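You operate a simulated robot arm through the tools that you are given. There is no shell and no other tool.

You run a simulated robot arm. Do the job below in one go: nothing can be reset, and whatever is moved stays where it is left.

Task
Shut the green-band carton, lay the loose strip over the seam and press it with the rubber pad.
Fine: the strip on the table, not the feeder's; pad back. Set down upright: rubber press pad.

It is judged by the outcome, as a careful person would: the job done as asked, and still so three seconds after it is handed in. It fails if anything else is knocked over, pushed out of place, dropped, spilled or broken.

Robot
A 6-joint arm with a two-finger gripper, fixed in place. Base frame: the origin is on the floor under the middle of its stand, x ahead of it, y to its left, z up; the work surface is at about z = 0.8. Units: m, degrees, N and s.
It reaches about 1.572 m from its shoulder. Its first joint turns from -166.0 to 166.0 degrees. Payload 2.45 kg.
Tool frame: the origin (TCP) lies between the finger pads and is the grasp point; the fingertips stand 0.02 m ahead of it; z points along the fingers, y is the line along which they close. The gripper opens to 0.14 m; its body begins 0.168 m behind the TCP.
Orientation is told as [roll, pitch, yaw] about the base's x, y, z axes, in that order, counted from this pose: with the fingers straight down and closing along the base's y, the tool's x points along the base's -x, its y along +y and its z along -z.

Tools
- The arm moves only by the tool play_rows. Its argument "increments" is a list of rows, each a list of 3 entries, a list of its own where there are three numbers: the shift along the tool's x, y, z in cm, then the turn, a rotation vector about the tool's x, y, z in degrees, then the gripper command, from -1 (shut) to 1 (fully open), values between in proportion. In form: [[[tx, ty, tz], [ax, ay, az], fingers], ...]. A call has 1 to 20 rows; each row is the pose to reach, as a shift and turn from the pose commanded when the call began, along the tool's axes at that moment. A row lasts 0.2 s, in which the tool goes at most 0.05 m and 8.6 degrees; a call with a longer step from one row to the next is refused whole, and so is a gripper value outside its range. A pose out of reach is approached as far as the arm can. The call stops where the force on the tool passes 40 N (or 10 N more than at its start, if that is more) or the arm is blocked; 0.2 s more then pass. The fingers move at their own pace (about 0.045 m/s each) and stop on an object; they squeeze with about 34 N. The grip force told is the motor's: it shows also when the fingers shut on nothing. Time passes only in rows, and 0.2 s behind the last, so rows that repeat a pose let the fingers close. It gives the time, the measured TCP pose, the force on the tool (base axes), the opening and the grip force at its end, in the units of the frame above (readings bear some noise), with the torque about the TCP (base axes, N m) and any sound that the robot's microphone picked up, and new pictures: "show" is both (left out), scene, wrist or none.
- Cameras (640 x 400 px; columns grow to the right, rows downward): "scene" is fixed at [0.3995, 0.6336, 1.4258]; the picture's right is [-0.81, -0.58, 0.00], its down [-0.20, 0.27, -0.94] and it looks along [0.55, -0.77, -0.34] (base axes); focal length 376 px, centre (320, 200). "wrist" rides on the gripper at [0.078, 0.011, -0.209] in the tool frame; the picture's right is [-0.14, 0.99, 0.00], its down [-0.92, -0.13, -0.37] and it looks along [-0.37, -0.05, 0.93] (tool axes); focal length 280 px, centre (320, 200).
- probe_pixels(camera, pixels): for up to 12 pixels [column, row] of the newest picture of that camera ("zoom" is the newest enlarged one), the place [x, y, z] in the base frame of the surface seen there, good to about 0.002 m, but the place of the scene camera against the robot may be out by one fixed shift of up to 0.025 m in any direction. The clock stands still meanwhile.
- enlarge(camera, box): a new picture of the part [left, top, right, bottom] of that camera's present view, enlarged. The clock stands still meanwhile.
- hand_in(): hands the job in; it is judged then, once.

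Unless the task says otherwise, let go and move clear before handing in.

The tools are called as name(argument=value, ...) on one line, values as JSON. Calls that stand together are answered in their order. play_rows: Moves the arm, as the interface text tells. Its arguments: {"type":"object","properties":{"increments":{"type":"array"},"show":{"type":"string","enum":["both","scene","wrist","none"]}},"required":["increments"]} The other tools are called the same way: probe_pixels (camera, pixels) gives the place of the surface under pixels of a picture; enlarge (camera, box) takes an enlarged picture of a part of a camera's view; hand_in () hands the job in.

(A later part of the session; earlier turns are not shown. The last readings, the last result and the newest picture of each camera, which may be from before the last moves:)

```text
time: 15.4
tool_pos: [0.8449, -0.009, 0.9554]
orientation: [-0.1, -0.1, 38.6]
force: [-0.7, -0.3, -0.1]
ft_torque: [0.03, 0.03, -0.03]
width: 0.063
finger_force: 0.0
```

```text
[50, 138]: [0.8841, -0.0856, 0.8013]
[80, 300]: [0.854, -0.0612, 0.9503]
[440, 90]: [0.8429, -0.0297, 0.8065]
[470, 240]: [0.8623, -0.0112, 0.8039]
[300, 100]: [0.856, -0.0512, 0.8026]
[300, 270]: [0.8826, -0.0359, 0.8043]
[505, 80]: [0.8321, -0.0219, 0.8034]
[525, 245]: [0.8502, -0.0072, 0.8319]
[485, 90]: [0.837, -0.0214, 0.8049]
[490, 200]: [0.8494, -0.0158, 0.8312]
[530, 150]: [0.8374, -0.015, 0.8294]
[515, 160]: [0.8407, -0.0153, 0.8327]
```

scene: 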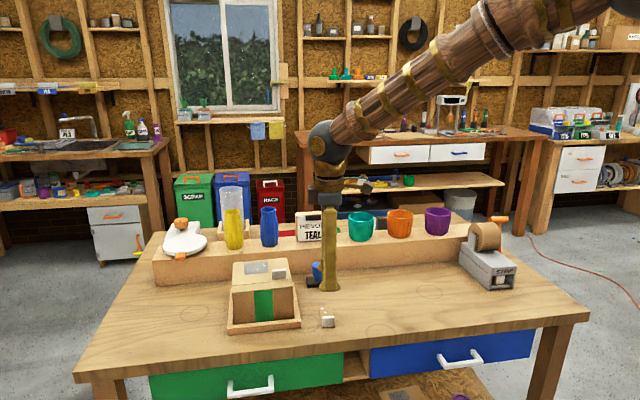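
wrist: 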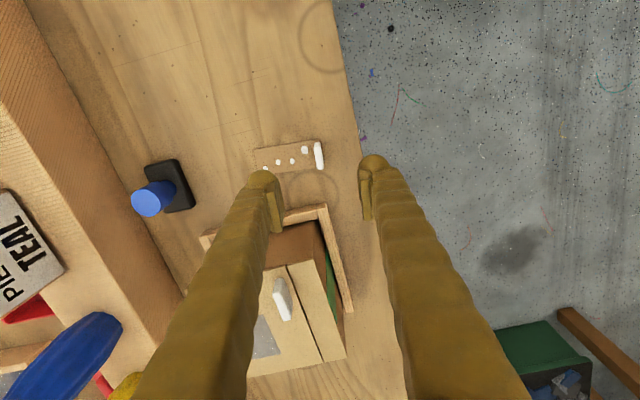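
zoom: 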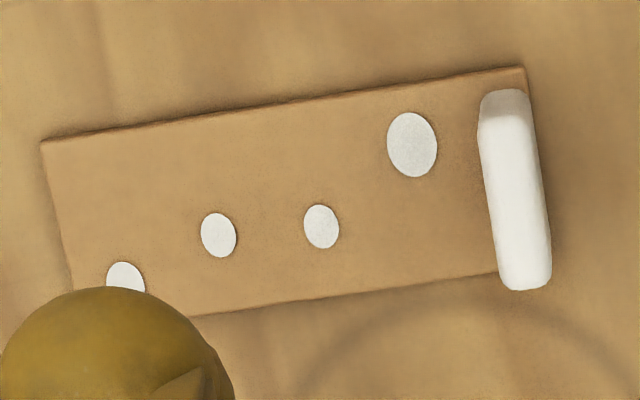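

The tab centre comes out at about (0.8466,-0.0129) with the strip angled at 129°, matching the finger line. I'll descend around the tab and close on it.

play_rows(increments=[[[0.1, -0.4, 3], [0, 0, -0.5], -0.3], [[0.1, -0.4, 6.5], [0, 0, -0.5], -0.3], [[0.1, -0.4, 9.5], [0, 0, -0.5], -0.3], [[0.1, -0.4, 11.5], [0, 0, -0.5], -0.3], [[0.1, -0.4, 12.4], [0, 0, -0.5], -0.3], [[0.1, -0.4, 12.4], [0, 0, -0.5], -0.3]])

enlarge(camera="wrist", box=[240, 120, 400, 240])

enlarge(camera="scene", box=[290, 260, 370, 335])

```text
time: 16.8
tool_pos: [0.8436, -0.0164, 0.8322]
orientation: [-0.1, 0.0, 39.0]
force: [0.1, -0.3, 0.6]
ft_torque: [-0.03, 0.01, -0.02]
width: 0.0489
finger_force: 0.2
```

scene: 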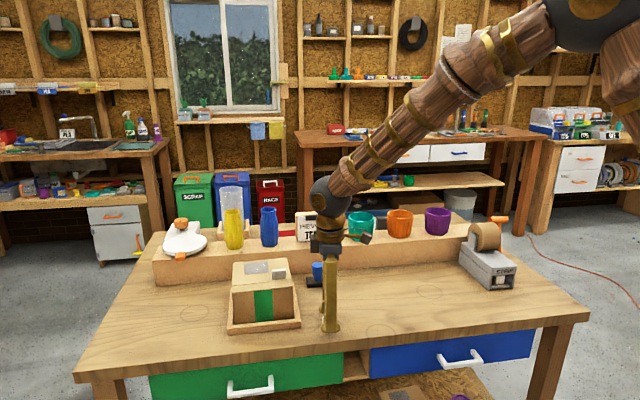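
wrist: 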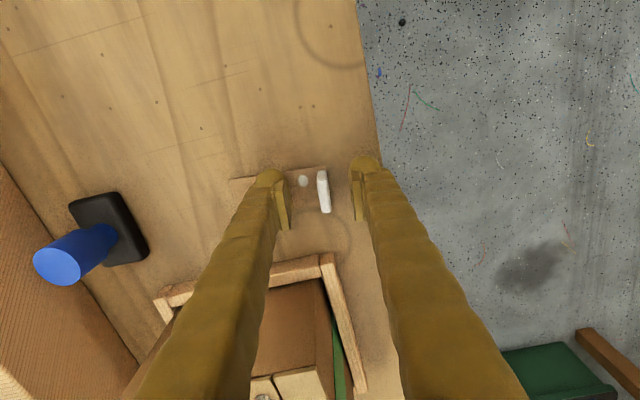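

```text
3.33 times, centred on (320, 180) of wrist
```

zoom: 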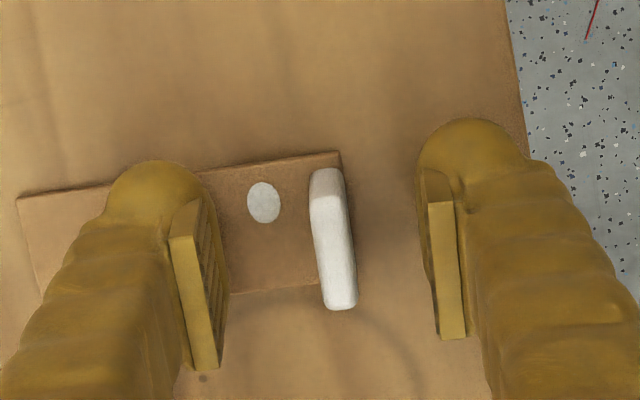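

```text
5.33 times, centred on (330, 298) of scene
```

zoom: 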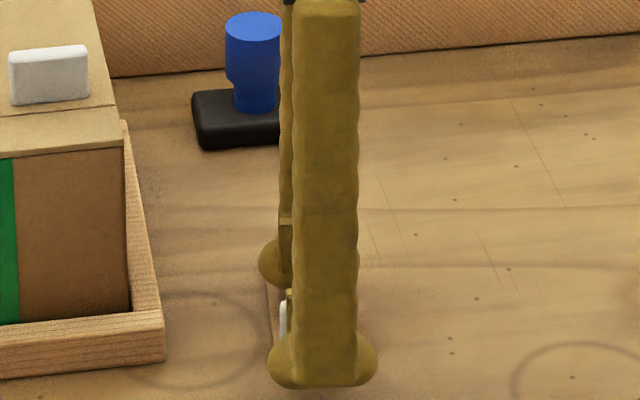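

The tab at zoom (333,240) sits between the fingers, about 3 mm to the right of centre. I'll nudge that way and close.

play_rows(increments=[[[0.1, 0.3, 0.2], [0, 0, 0], -0.3], [[0.1, 0.3, 0.2], [0, 0, 0], -0.6], [[0.1, 0.3, 0.2], [0, 0, 0], -1], [[0.1, 0.3, 0.2], [0, 0, 0], -1], [[0.1, 0.3, 0.2], [0, 0, 0], -1]])

enlarge(camera="wrist", box=[240, 120, 400, 240])

```text
time: 18.0
tool_pos: [0.8412, -0.0132, 0.83]
orientation: [-0.1, 0.0, 39.0]
force: [0.4, -0.1, 0.0]
ft_torque: [0.0, -0.01, 0.0]
width: 0.0061
finger_force: 33.6
```

scene: 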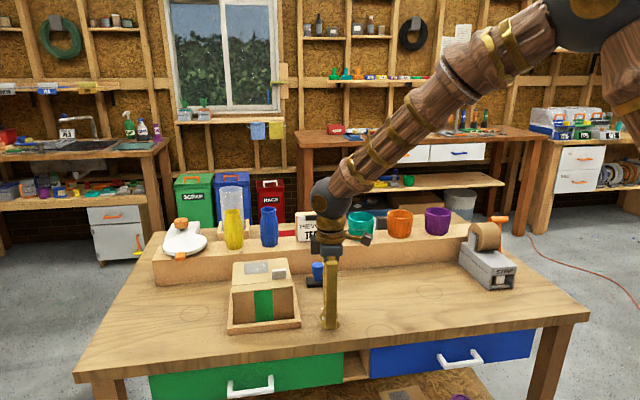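
wrist: 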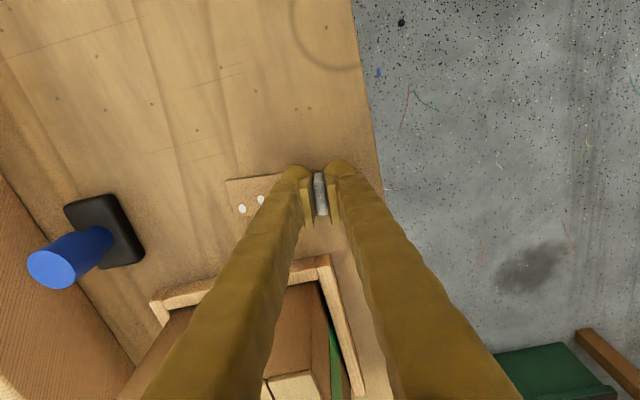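

```text
3.33 times, centred on (320, 180) of wrist
```

zoom: 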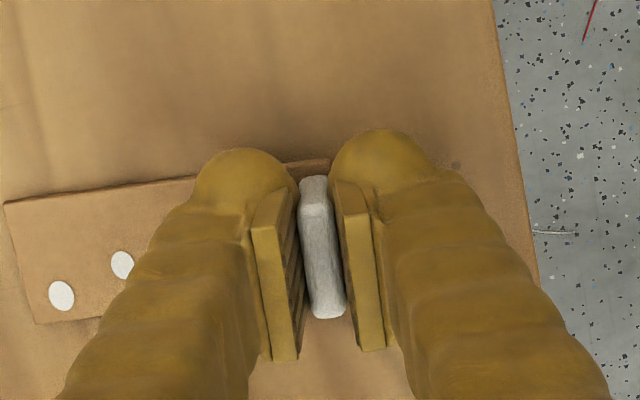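

The fingers are stopped on the tab (zoom (322,245)), with a 6 mm opening and 33.6 N grip. I'll lift and check that the strip comes with the gripper.

play_rows(increments=[[[0, 0, -1], [0, 0, 0], -1], [[0, 0, -3], [0, 0, 0], -1], [[0, 0, -6], [0, 0, 0], -1], [[0, 0, -10], [0, 0, 0], -1], [[0, 0, -14], [0, 0, 0], -1], [[0, 0, -18], [0, 0, 0], -1], [[0, 0, -18], [0, 0, 0], -1]])

enlarge(camera="wrist", box=[220, 120, 400, 240])

enlarge(camera="scene", box=[280, 180, 380, 280])

```text
time: 19.6
tool_pos: [0.8422, -0.0121, 1.0092]
orientation: [-0.1, -0.1, 39.0]
force: [-0.1, 0.0, -0.5]
ft_torque: [0.03, -0.02, -0.01]
width: 0.0059
finger_force: 33.7
```

scene: 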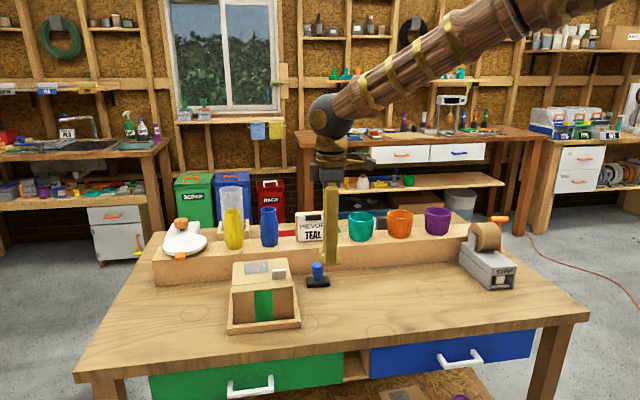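
wrist: 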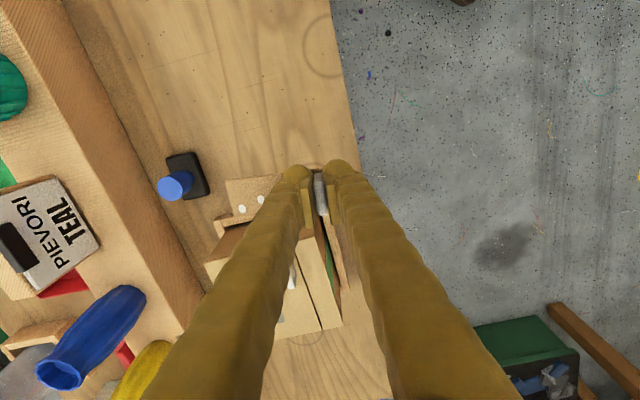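

```text
3.33 times, centred on (310, 180) of wrist
```

zoom: 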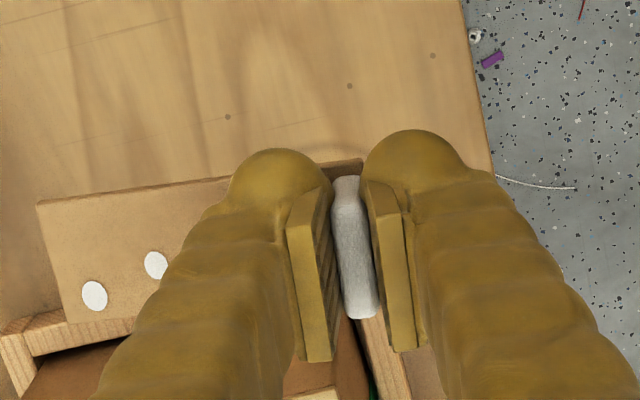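

```text
4.00 times, centred on (330, 230) of scene
```

zoom: 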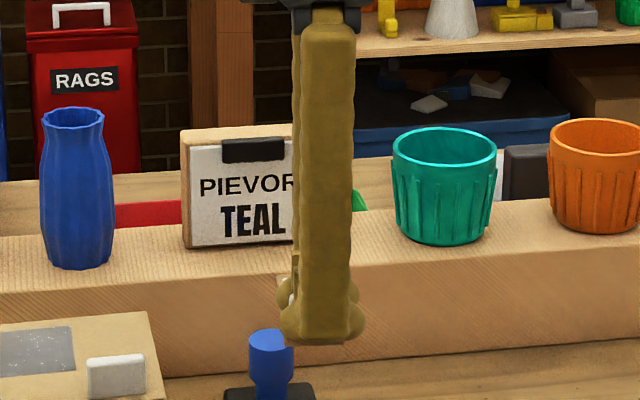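

The strip has come up with the gripper; its free end is at zoom (50,260). I'll probe it to learn its exact pose in the grip.

probe_pixels(camera="zoom", pixels=[[43, 208], [68, 316], [200, 186], [150, 195], [170, 300], [120, 300], [346, 190], [348, 230], [360, 300], [342, 167], [100, 250], [200, 230]])

```text
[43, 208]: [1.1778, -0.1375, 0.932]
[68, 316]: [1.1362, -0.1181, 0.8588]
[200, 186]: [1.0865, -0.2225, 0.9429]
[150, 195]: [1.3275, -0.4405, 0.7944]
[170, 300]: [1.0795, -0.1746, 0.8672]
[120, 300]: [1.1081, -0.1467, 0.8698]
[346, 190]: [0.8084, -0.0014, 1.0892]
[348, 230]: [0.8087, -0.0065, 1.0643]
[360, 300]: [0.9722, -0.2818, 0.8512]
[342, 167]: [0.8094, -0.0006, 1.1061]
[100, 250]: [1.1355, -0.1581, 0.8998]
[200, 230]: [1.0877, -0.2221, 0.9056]
```

That zoom was the scene one, so I'll probe again directly in the wrist picture.

probe_pixels(camera="wrist", pixels=[[226.8, 182.4], [234.3, 214.8], [274, 175.8], [259, 178.5], [265, 205], [318, 178], [318.4, 189], [322, 210], [316.6, 170], [244, 195], [250, 210], [323, 168.5]])

```text
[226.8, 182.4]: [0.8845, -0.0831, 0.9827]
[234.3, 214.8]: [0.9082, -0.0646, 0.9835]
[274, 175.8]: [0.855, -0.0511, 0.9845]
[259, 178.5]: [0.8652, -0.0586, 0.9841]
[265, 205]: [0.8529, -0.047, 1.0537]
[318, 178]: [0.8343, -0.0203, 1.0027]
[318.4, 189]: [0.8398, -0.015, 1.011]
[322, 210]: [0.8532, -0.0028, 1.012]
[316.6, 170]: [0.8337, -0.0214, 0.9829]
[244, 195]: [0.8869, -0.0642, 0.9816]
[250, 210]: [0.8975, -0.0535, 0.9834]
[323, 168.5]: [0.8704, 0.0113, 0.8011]
```

The strip hangs level, about 3 cm below the TCP, with its centreline along the finger line. I'll carry it to above the seam, rotating about 83° so it lies along the seam clear of the lid tab.

play_rows(increments=[[[-1.0, -0.1, -1], [0, 0, 8.29], -1], [[-3.5, -0.5, -2], [0, 0, 16.58], -1], [[-6.5, -0.9, -3], [0, 0, 24.87], -1], [[-9.5, -1.3, -3], [0, 0, 33.16], -1], [[-12.5, -1.7, -3], [0, 0, 41.45], -1], [[-15.5, -2.1, -3], [0, 0, 49.74], -1], [[-18.5, -2.5, -3], [0, 0, 58.03], -1], [[-20.8, -2.8, -3], [0, 0, 66.32], -1], [[-22.3, -3.0, -3], [0, 0, 74.6], -1], [[-22.87, -3.08, -3], [0, 0, 82.9], -1], [[-22.87, -3.08, -3], [0, 0, 82.9], -1], [[-22.87, -3.08, -3], [0, 0, 82.9], -1]])

enlarge(camera="wrist", box=[200, 90, 400, 215])

```text
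time: 22.2
tool_pos: [1.0387, 0.1074, 1.0419]
orientation: [0.0, -0.1, -43.9]
force: [0.5, 0.6, -0.3]
ft_torque: [0.03, -0.01, 0.01]
width: 0.0058
finger_force: 33.8
```

scene: 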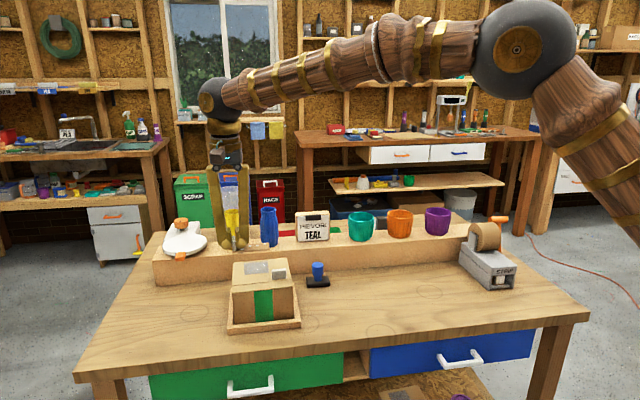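
wrist: 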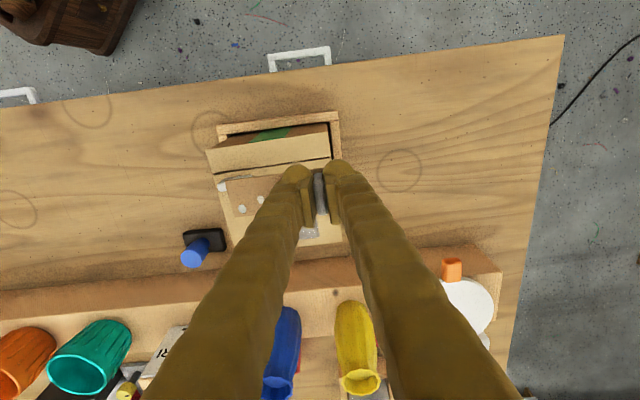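

```text
3.20 times, centred on (300, 152) of wrist
```

zoom: 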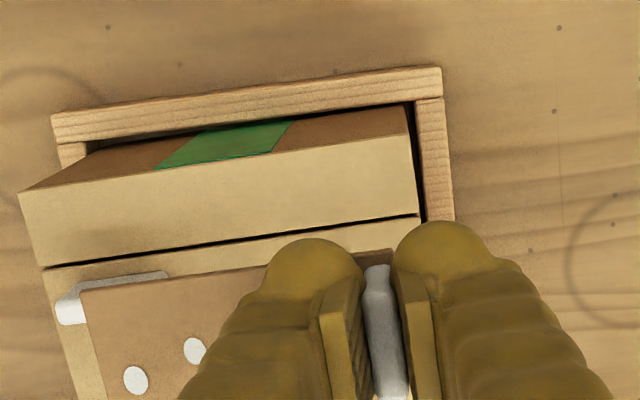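

The strip hovers over the carton; perspective makes it look displaced toward the lid. I'll probe the strip's front edge and the seam in this zoom to check the alignment numerically.

probe_pixels(camera="zoom", pixels=[[84, 294], [150, 285], [240, 273], [100, 330], [130, 300], [55, 262], [200, 238], [200, 255], [330, 220], [330, 236], [416, 212], [418, 222]])

probe_pixels(camera="zoom", pixels=[[24, 195], [43, 262], [48, 275], [405, 138], [416, 208], [390, 250], [378, 275], [385, 320], [72, 310], [120, 275], [165, 272], [60, 300]])

```text
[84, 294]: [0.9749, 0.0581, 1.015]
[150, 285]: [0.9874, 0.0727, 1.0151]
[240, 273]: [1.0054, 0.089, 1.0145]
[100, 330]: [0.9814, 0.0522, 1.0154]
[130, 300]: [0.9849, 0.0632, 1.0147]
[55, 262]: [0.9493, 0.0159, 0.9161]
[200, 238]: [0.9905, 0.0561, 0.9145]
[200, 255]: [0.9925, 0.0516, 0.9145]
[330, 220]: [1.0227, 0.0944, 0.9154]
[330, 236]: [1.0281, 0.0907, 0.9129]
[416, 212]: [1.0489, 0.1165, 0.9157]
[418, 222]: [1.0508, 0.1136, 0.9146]
```

```text
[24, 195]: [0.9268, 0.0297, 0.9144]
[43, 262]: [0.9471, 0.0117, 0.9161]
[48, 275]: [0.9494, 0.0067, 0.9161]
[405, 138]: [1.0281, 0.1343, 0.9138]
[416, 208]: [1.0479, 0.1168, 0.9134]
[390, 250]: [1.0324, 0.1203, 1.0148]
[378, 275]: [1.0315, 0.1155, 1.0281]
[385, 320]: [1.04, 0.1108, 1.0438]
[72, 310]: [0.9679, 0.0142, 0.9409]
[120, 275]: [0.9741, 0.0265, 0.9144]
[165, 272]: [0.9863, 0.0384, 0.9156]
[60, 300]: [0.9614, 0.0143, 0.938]
```

The strip's front edge is about 2–3 mm too far toward the lid and about 1° off the seam. I'll correct both while descending to just above the lid.

play_rows(increments=[[[0.15, 0, 2.5], [0, 0, 1.1], -1], [[0.15, 0, 5.0], [0, 0, 1.1], -1], [[0.15, 0, 7.0], [0, 0, 1.1], -1], [[0.15, 0, 8.2], [0, 0, 1.1], -1], [[0.15, 0, 8.8], [0, 0, 1.1], -1], [[0.15, 0, 9.0], [0, 0, 1.1], -1], [[0.15, 0, 9.0], [0, 0, 1.1], -1]])

enlarge(camera="wrist", box=[190, 110, 390, 235])

enlarge(camera="scene", box=[215, 235, 315, 335])

```text
time: 23.8
tool_pos: [1.0382, 0.1071, 0.9523]
orientation: [0.0, -0.2, -45.0]
force: [0.0, -0.3, 0.7]
ft_torque: [-0.02, 0.02, 0.0]
width: 0.0059
finger_force: 34.1
```

scene: 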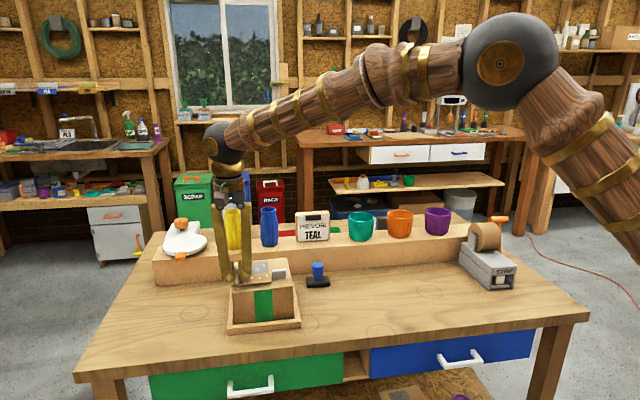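
wrist: 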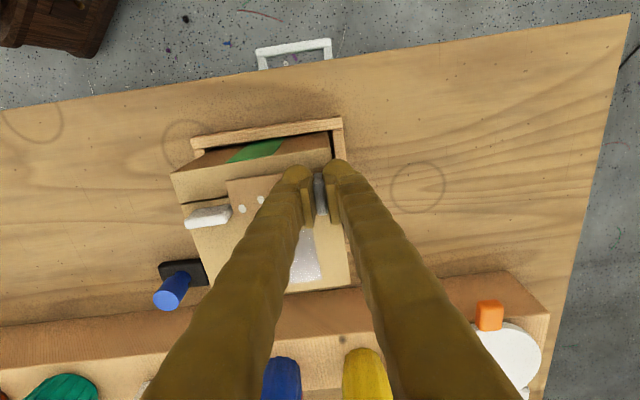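

```text
3.20 times, centred on (290, 172) of wrist
```

zoom: 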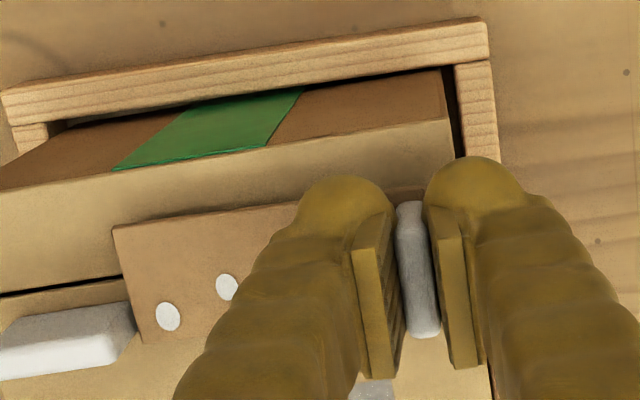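

```text
4.00 times, centred on (265, 285) of scene
```

zoom: 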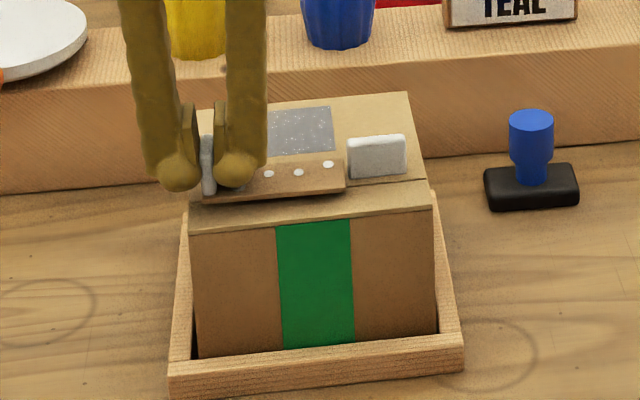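

The strip is just above the lid and straddles the seam in both views. I'll verify by probing the wrist picture before laying it down.

probe_pixels(camera="wrist", pixels=[[226.5, 182], [252.5, 178], [283.75, 173.6], [233.75, 214.5], [208.75, 197], [208.75, 202], [195, 205], [195, 200], [228, 200], [245, 195], [229, 190], [190, 172]])

```text
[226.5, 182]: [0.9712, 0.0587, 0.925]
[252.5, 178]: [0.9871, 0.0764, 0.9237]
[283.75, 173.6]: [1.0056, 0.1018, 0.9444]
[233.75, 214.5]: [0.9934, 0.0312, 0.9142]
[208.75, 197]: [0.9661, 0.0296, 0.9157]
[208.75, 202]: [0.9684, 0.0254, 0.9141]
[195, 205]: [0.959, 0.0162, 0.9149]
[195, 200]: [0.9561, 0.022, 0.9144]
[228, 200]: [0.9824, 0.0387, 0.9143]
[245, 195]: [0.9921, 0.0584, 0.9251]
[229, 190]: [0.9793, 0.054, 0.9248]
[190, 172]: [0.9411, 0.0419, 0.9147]
```

The strip's front edge is at n offset +18 mm from the seam, so it is centred on the seam, with 4 mm clearance to the lid tab. I'll lower the last 6 mm gently.

play_rows(increments=[[[0, 0, 0.3], [0, 0, 0], -1], [[0, 0, 0.45], [0, 0, 0], -1], [[0, 0, 0.55], [0, 0, 0], -1], [[0, 0, 0.65], [0, 0, 0], -1], [[0, 0, 0.65], [0, 0, 0], -1]], show="wrist")

enlarge(camera="wrist", box=[190, 110, 390, 235])

enlarge(camera="scene", box=[215, 245, 315, 320])

```text
time: 25.0
tool_pos: [1.0382, 0.1079, 0.946]
orientation: [0.0, 0.0, -45.0]
force: [-3.5, 1.2, 12.5]
ft_torque: [-0.39, -0.36, 0.0]
width: 0.0061
finger_force: 34.0
```

wrist: 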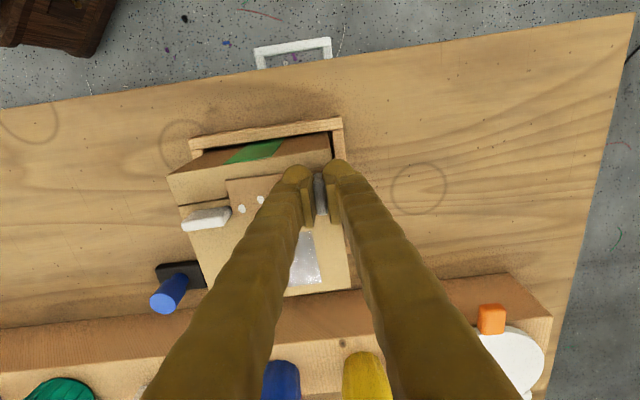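

```text
3.20 times, centred on (290, 172) of wrist
```

zoom: 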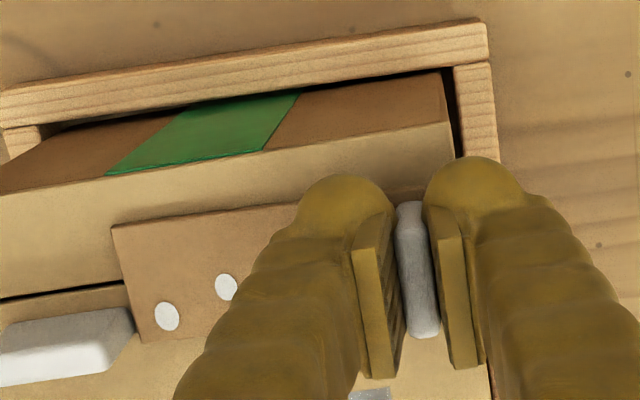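

```text
5.33 times, centred on (265, 282) of scene
```

zoom: 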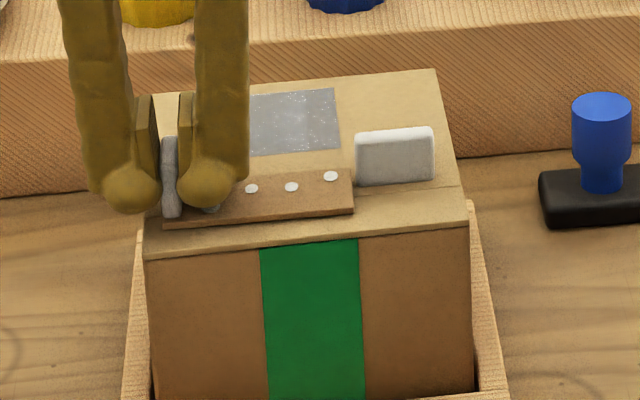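

Contact is made at 12.5 N, and the strip lies flat over the seam in both views. I'll ease off a millimetre, open the fingers and rise.

play_rows(increments=[[[0, 0, -0.1], [0, 0, 0], -1], [[0, 0, -0.1], [0, 0, 0], -0.85], [[0, 0, -0.1], [0, 0, 0], -0.7], [[0, 0, -0.1], [0, 0, 0], -0.5], [[0, 0, -0.1], [0, 0, 0], -0.5], [[0, 0, -1.5], [0, 0, 0], -0.5], [[0, 0, -4], [0, 0, 0], -0.5], [[0, 0, -8], [0, 0, 0], -0.5], [[0, 0, -12], [0, 0, 0], -0.5], [[0, 0, -12], [0, 0, 0], -0.5]])

enlarge(camera="wrist", box=[190, 90, 390, 215])

enlarge(camera="scene", box=[215, 245, 315, 320])

```text
time: 27.2
tool_pos: [1.0375, 0.1087, 1.0671]
orientation: [-0.1, 0.0, -45.0]
force: [0.4, 0.4, 0.3]
ft_torque: [0.01, 0.0, -0.01]
width: 0.0351
finger_force: 0.0
```

scene: 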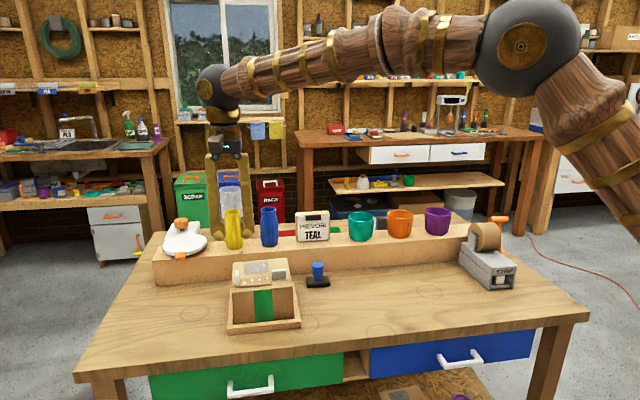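
wrist: 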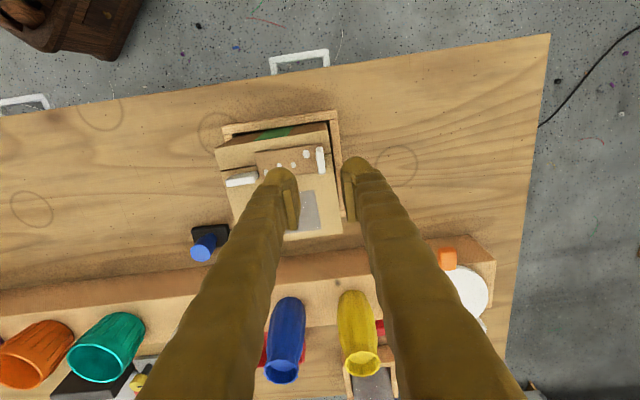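

```text
3.20 times, centred on (290, 152) of wrist
```

zoom: 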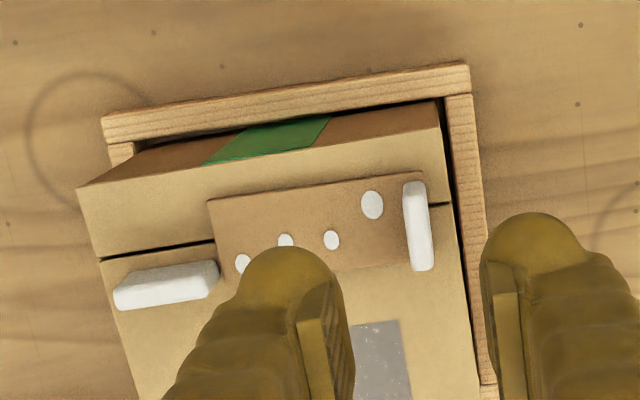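

```text
5.33 times, centred on (265, 282) of scene
```

zoom: 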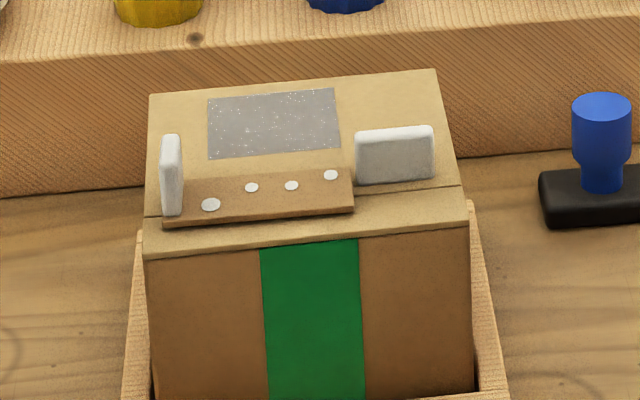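

The strip rests along the seam with the seam line entering under its middle at both ends (zoom (212,243) and (435,205)). I'll probe the strip's pose now it's released.

probe_pixels(camera="scene", pixels=[[246, 286.2], [281, 284.2], [265, 283], [280.6, 278]])

probe_pixels(camera="wrist", pixels=[[255.5, 154], [321, 145], [290, 149.5], [300, 173], [318, 171.5], [322, 150], [322.5, 172], [319, 160], [326, 160], [259, 165], [275, 165], [328, 154]])

```text
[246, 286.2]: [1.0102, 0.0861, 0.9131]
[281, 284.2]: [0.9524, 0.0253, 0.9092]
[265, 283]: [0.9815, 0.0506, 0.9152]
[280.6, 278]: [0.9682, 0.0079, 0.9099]
```

```text
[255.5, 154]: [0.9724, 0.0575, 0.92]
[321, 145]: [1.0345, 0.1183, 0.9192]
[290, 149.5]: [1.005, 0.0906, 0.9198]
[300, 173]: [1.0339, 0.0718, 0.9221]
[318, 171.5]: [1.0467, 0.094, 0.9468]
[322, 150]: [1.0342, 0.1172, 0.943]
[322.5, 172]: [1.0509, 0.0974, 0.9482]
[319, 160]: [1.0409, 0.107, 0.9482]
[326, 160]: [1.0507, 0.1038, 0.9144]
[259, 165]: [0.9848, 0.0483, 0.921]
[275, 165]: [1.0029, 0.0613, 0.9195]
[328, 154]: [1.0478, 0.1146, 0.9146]
```

The strip sits about 15 mm onto the ledge and 19 mm onto the lid, running from s=53 mm to 140 mm along the seam. Next is the pad, so I'll probe its surroundings, especially the raised shelf behind it.

enlarge(camera="wrist", box=[150, 200, 270, 300])

probe_pixels(camera="zoom", pixels=[[180, 102], [305, 100], [205, 200], [310, 190], [205, 190], [300, 110], [190, 150], [275, 275], [240, 300], [320, 290], [200, 280], [110, 280]])

```text
4.00 times, centred on (210, 250) of wrist
```

zoom: 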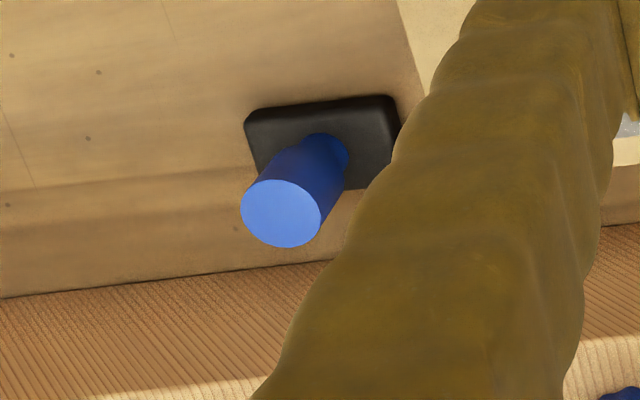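

```text
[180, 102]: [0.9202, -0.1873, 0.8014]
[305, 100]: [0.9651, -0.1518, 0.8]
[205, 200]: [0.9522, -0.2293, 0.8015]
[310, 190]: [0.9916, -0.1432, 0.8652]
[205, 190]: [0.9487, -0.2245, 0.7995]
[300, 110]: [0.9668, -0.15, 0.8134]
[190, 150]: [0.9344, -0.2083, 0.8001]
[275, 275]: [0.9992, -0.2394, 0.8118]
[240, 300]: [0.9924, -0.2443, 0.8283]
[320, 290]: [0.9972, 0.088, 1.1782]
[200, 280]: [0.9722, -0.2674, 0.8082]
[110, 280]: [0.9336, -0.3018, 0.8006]
```

The shelf front is about 66 mm behind the pad's knob, so closing the fingers front-to-back there is safe. I'll move above the pad with the fingers turned to close across the seam direction.

play_rows(increments=[[[-1.0, -1.5, 0], [0, 0, -8.1], -0.15], [[-2.6, -3.8, 0], [0, 0, -16.2], -0.15], [[-4.2, -6.2, 0], [0, 0, -24.3], -0.15], [[-5.8, -8.6, 0], [0, 0, -32.4], -0.15], [[-7.4, -11.0, 0], [0, 0, -40.5], -0.15], [[-9.0, -13.4, 0], [0, 0, -48.6], -0.15], [[-10.6, -15.8, 0], [0, 0, -56.7], -0.15], [[-12.2, -18.2, 0], [0, 0, -64.8], -0.15], [[-13.8, -20.5, 0], [0, 0, -72.9], -0.15], [[-15.0, -22.3, 2], [0, 0, -81], -0.15], [[-15.2, -22.6, 5], [0, 0, -89], -0.15], [[-15.2, -22.6, 7.5], [0, 0, -89], -0.15], [[-15.2, -22.6, 7.5], [0, 0, -89], -0.15]])

enlarge(camera="wrist", box=[240, 110, 400, 230])

```text
time: 30.0
tool_pos: [0.9854, -0.1599, 0.9905]
orientation: [-0.1, 0.0, 44.1]
force: [0.2, 0.3, -0.1]
ft_torque: [0.04, -0.03, 0.0]
width: 0.0594
finger_force: 0.1
```

scene: 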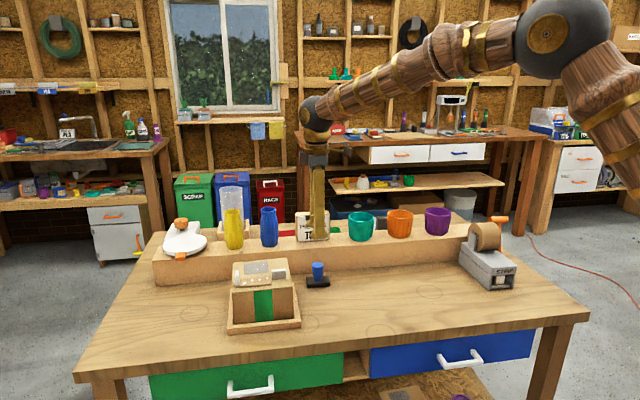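
wrist: 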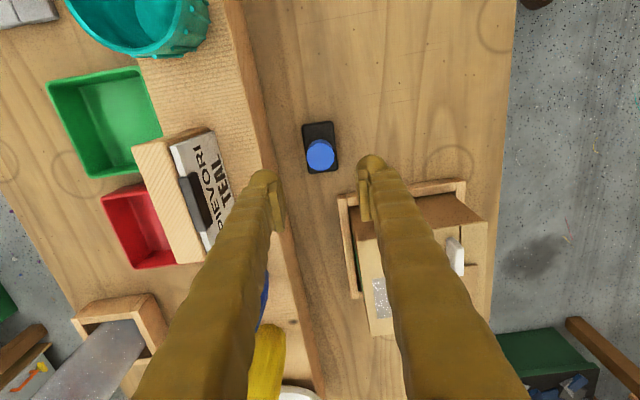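

```text
3.33 times, centred on (320, 170) of wrist
```

zoom: 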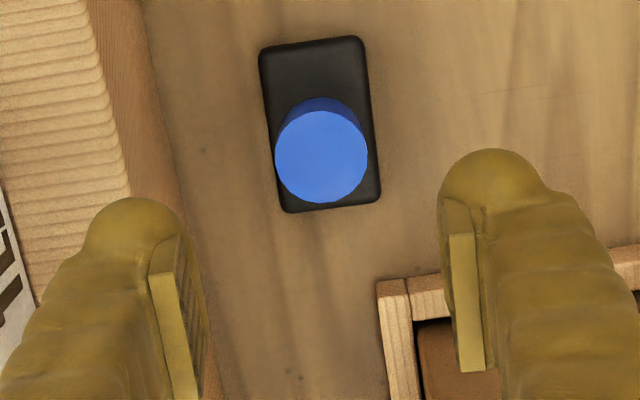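

The pad is right below, with the knob top at zoom (321,157), about 2 mm from the tool axis. I'll probe its knob and corners to record its exact home pose.

probe_pixels(camera="zoom", pixels=[[277, 157], [365, 157], [321, 116], [321, 198], [321, 157], [264, 52], [360, 42], [376, 193], [288, 206], [310, 42], [268, 130], [372, 130]])

```text
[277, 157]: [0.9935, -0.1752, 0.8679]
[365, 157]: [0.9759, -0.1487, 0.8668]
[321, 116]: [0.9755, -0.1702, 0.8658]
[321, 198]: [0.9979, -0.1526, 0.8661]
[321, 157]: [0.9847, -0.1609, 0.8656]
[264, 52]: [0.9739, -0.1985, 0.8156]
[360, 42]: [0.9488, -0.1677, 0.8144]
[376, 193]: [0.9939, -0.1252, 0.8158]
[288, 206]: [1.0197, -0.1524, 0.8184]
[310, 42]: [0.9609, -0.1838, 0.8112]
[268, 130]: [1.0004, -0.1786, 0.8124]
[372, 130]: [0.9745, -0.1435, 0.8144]
```

The pad's home is recorded: knob at (0.985,-0.161), long axis at about 44°. I'll descend around the knob and close.

play_rows(increments=[[[0.15, 0, 3.5], [0, 0, 0], -0.15], [[0.15, 0, 7], [0, 0, 0], -0.15], [[0.15, 0, 10], [0, 0, 0], -0.15], [[0.15, 0, 12.2], [0, 0, 0], -0.15], [[0.15, 0, 13.5], [0, 0, 0], -0.15], [[0.15, 0, 13.5], [0, 0, 0], -0.15]])

enlarge(camera="wrist", box=[240, 130, 400, 250])

enlarge(camera="scene", box=[280, 240, 360, 300])

```text
time: 31.4
tool_pos: [0.9853, -0.1601, 0.8553]
orientation: [-0.2, 0.0, 44.0]
force: [-1.2, 0.5, -0.4]
ft_torque: [0.04, 0.0, -0.01]
width: 0.0597
finger_force: 0.2
```

scene: 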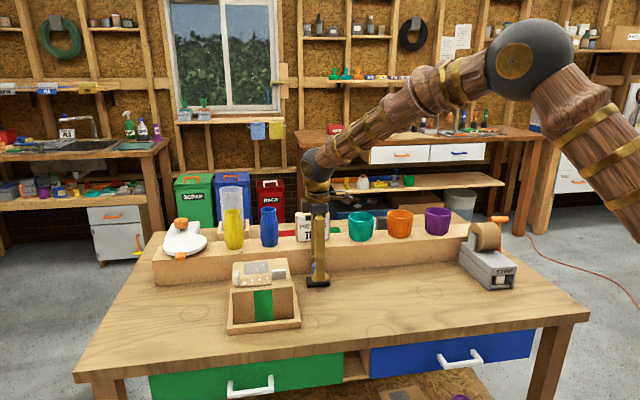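
wrist: 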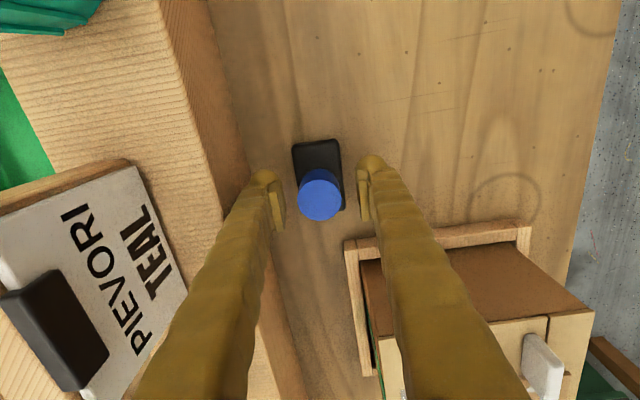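

```text
3.33 times, centred on (320, 190) of wrist
```

zoom: 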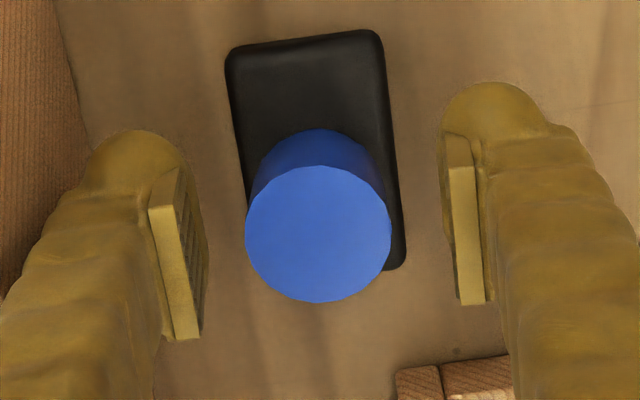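

```text
6.67 times, centred on (320, 270) of scene
```

zoom: 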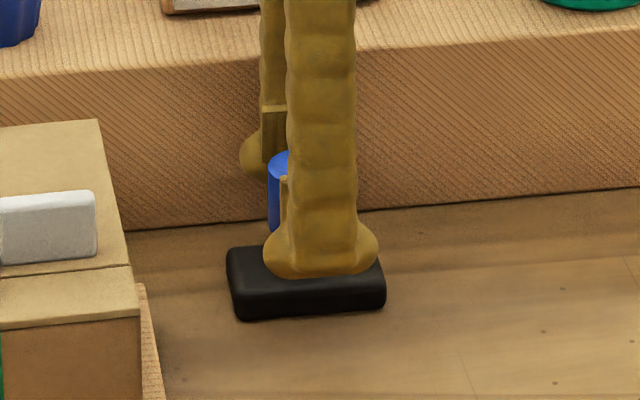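

The knob (zoom (318,233)) is centred between the pads. I'll close on it.

play_rows(increments=[[[0, 0, 0], [0, 0, 0], -0.4], [[0, 0, 0], [0, 0, 0], -0.7], [[0, 0, 0], [0, 0, 0], -1], [[0, 0, 0], [0, 0, 0], -1], [[0, 0, 0], [0, 0, 0], -1]])

enlarge(camera="wrist", box=[240, 130, 400, 250])

```text
time: 32.6
tool_pos: [0.9846, -0.1602, 0.856]
orientation: [-0.1, 0.0, 44.1]
force: [-0.1, -1.4, 2.3]
ft_torque: [0.01, -0.01, 0.0]
width: 0.0307
finger_force: 34.3
```

scene: 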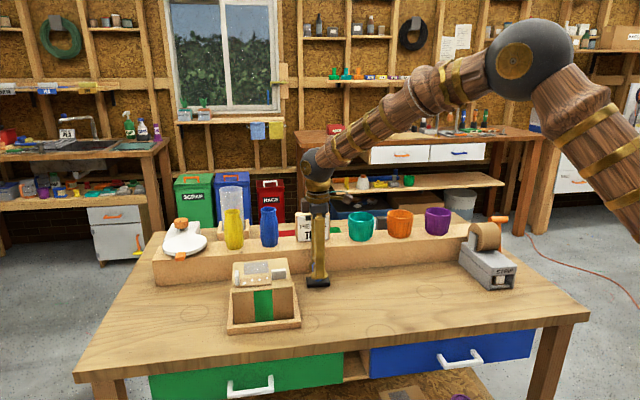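
wrist: 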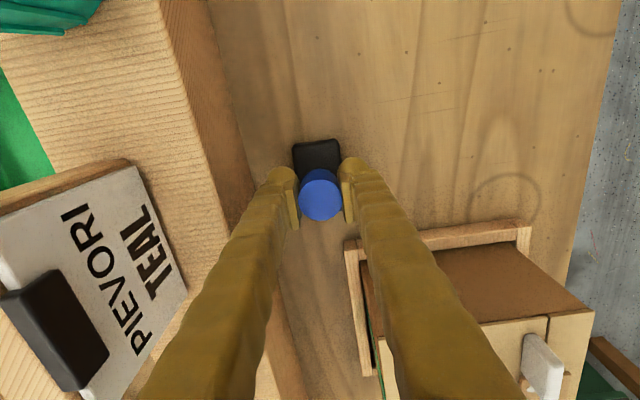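

```text
3.33 times, centred on (320, 190) of wrist
```

zoom: 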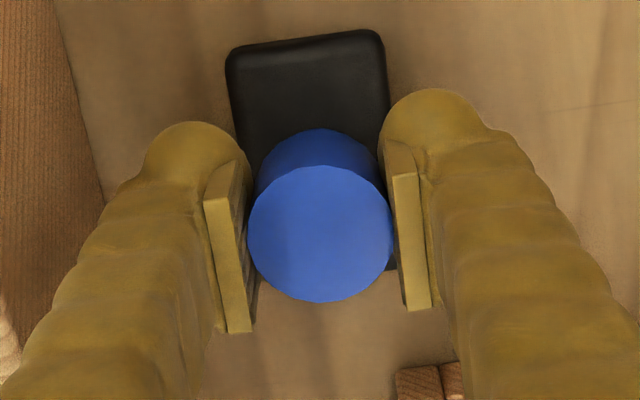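

The knob is gripped at 30.7 mm width and 34 N. I'll lift the pad straight up and carry it above the strip, aligning its long side with the seam.

play_rows(increments=[[[0, 0, -1], [0, 0, 0], -1], [[0, 0, -3.5], [0, 0, 0], -1], [[0, 0, -7.5], [0, 0, 0], -1], [[0, 0, -11.5], [0, 0, 0], -1], [[0, 0, -15.5], [0, 0, 0], -1], [[0, 0, -19.4], [0, 0, 0], -1], [[-2.0, 1.7, -19.4], [0, 0, -0.3], -1], [[-4.6, 3.8, -19.4], [0, 0, -0.6], -1], [[-7.2, 6.0, -19.4], [0, 0, -0.9], -1], [[-9.8, 8.2, -19.4], [0, 0, -1.2], -1], [[-12.4, 10.4, -19.4], [0, 0, -1.5], -1], [[-15.0, 12.5, -19.4], [0, 0, -1.8], -1], [[-17.0, 14.2, -19.4], [0, 0, -1.8], -1], [[-18.0, 15.03, -19.4], [0, 0, -1.8], -1], [[-18.0, 15.03, -19.4], [0, 0, -1.8], -1]])

enlarge(camera="wrist", box=[230, 100, 400, 240])

enlarge(camera="scene", box=[205, 210, 325, 310])

```text
time: 35.8
tool_pos: [1.0105, 0.0745, 1.0487]
orientation: [0.0, -0.1, 45.8]
force: [0.2, 0.1, -0.8]
ft_torque: [-0.01, -0.01, 0.03]
width: 0.0311
finger_force: 34.0
```

scene: 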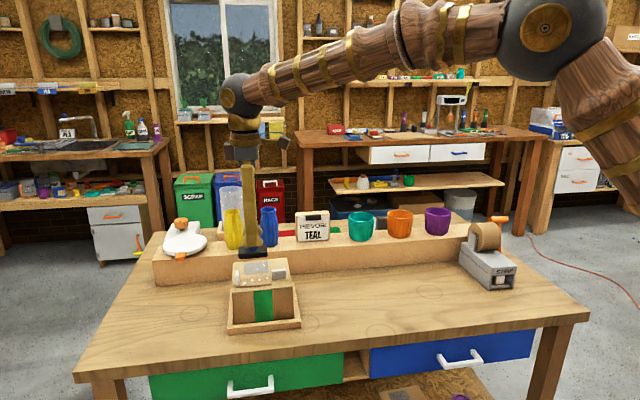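
wrist: 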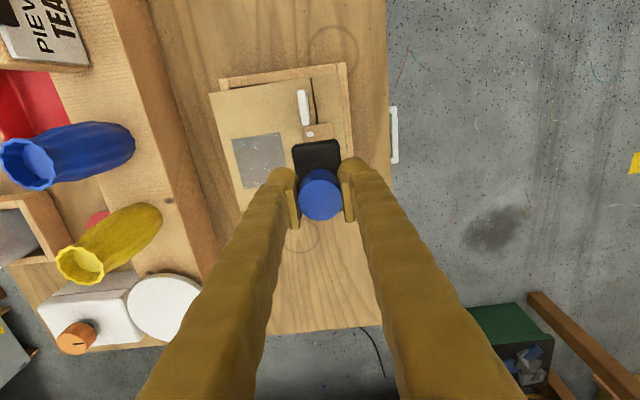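

```text
2.86 times, centred on (315, 170) of wrist
```

zoom: 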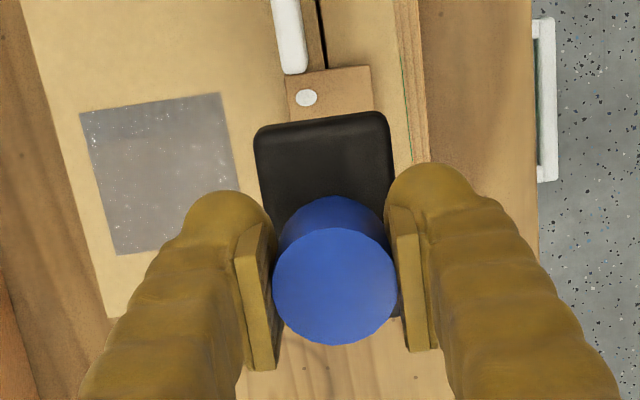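

```text
4.00 times, centred on (265, 260) of scene
```

zoom: 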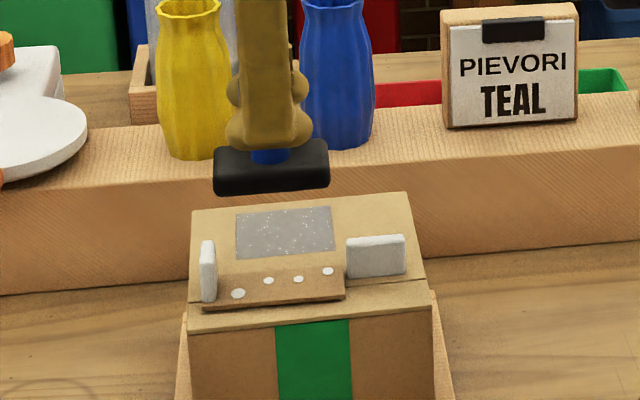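

The pad hovers over the strip between the two tabs. I'll probe its near corners to check its position before pressing.

probe_pixels(camera="wrist", pixels=[[294, 148.5], [336.5, 141.5], [339.5, 155], [295.5, 163], [315, 146], [304, 131], [331, 126], [297, 125], [333, 138], [307, 90], [305, 125], [320, 195]])

```text
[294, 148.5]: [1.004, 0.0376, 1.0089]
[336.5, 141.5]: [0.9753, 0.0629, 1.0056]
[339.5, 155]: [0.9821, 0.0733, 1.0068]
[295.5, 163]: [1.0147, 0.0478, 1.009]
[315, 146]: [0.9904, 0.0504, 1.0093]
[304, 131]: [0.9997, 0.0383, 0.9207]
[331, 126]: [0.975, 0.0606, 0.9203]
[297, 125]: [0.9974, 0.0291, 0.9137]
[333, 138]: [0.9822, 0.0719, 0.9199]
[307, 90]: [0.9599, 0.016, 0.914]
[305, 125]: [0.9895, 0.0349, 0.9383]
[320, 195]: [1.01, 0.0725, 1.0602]
```

The pad is centred on the strip (n within 1 mm, s from about 59 to 125 mm) and clear of both tabs. I'll lower it to just touching.

play_rows(increments=[[[0, 0, 2.5], [0, 0, 0], -1], [[0, 0, 5.0], [0, 0, 0], -1], [[0, 0, 6.3], [0, 0, 0], -1], [[0, 0, 6.9], [0, 0, 0], -1], [[0, 0, 7.1], [0, 0, 0], -1], [[0, 0, 7.2], [0, 0, 0], -1]])

enlarge(camera="scene", box=[215, 230, 315, 310])

```text
time: 37.2
tool_pos: [1.0099, 0.0727, 0.977]
orientation: [-0.1, 0.0, 45.8]
force: [-0.1, 0.0, -1.1]
ft_torque: [0.02, -0.02, 0.03]
width: 0.0311
finger_force: 34.3
```

scene: 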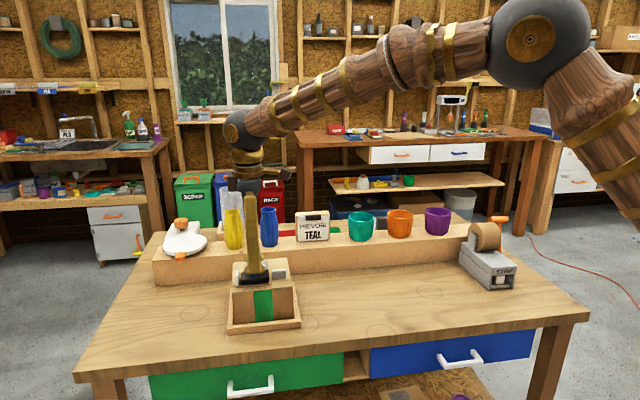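
wrist: 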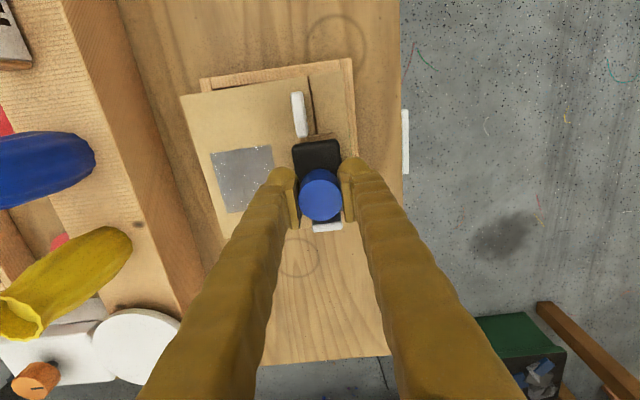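

```text
5.00 times, centred on (265, 270) of scene
```

zoom: 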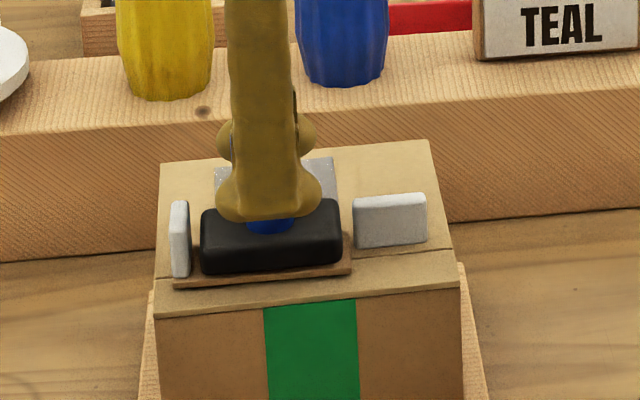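

The pad is right above the strip, fitted between the tabs. I'll press in millimetre steps and watch the force.

play_rows(increments=[[[0, 0, 0.1], [0, 0, 0], -1], [[0, 0, 0.2], [0, 0, 0], -1], [[0, 0, 0.3], [0, 0, 0], -1], [[0, 0, 0.4], [0, 0, 0], -1], [[0, 0, 0.4], [0, 0, 0], -1]], show="scene")

```text
time: 38.4
tool_pos: [1.0101, 0.0728, 0.9738]
orientation: [-0.1, 0.0, 45.8]
force: [0.4, -0.5, 9.1]
ft_torque: [-0.01, -0.09, 0.01]
width: 0.0312
finger_force: 33.7
```

scene: 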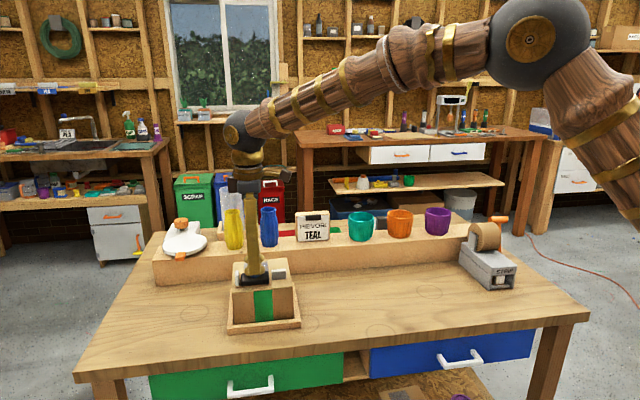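

The pad is in contact at 9 N. I'll press a bit harder, aiming for about 20–25 N, and hold for over a second.

play_rows(increments=[[[0, 0, 0.08], [0, 0, 0], -1], [[0, 0, 0.16], [0, 0, 0], -1], [[0, 0, 0.24], [0, 0, 0], -1], [[0, 0, 0.24], [0, 0, 0], -1], [[0, 0, 0.24], [0, 0, 0], -1]], show="none")

```text
time: 39.6
tool_pos: [1.0093, 0.074, 0.9715]
orientation: [-0.3, 0.0, 45.8]
force: [-0.7, 0.4, 34.7]
ft_torque: [-0.12, -0.15, -0.01]
width: 0.0308
finger_force: 33.5
```

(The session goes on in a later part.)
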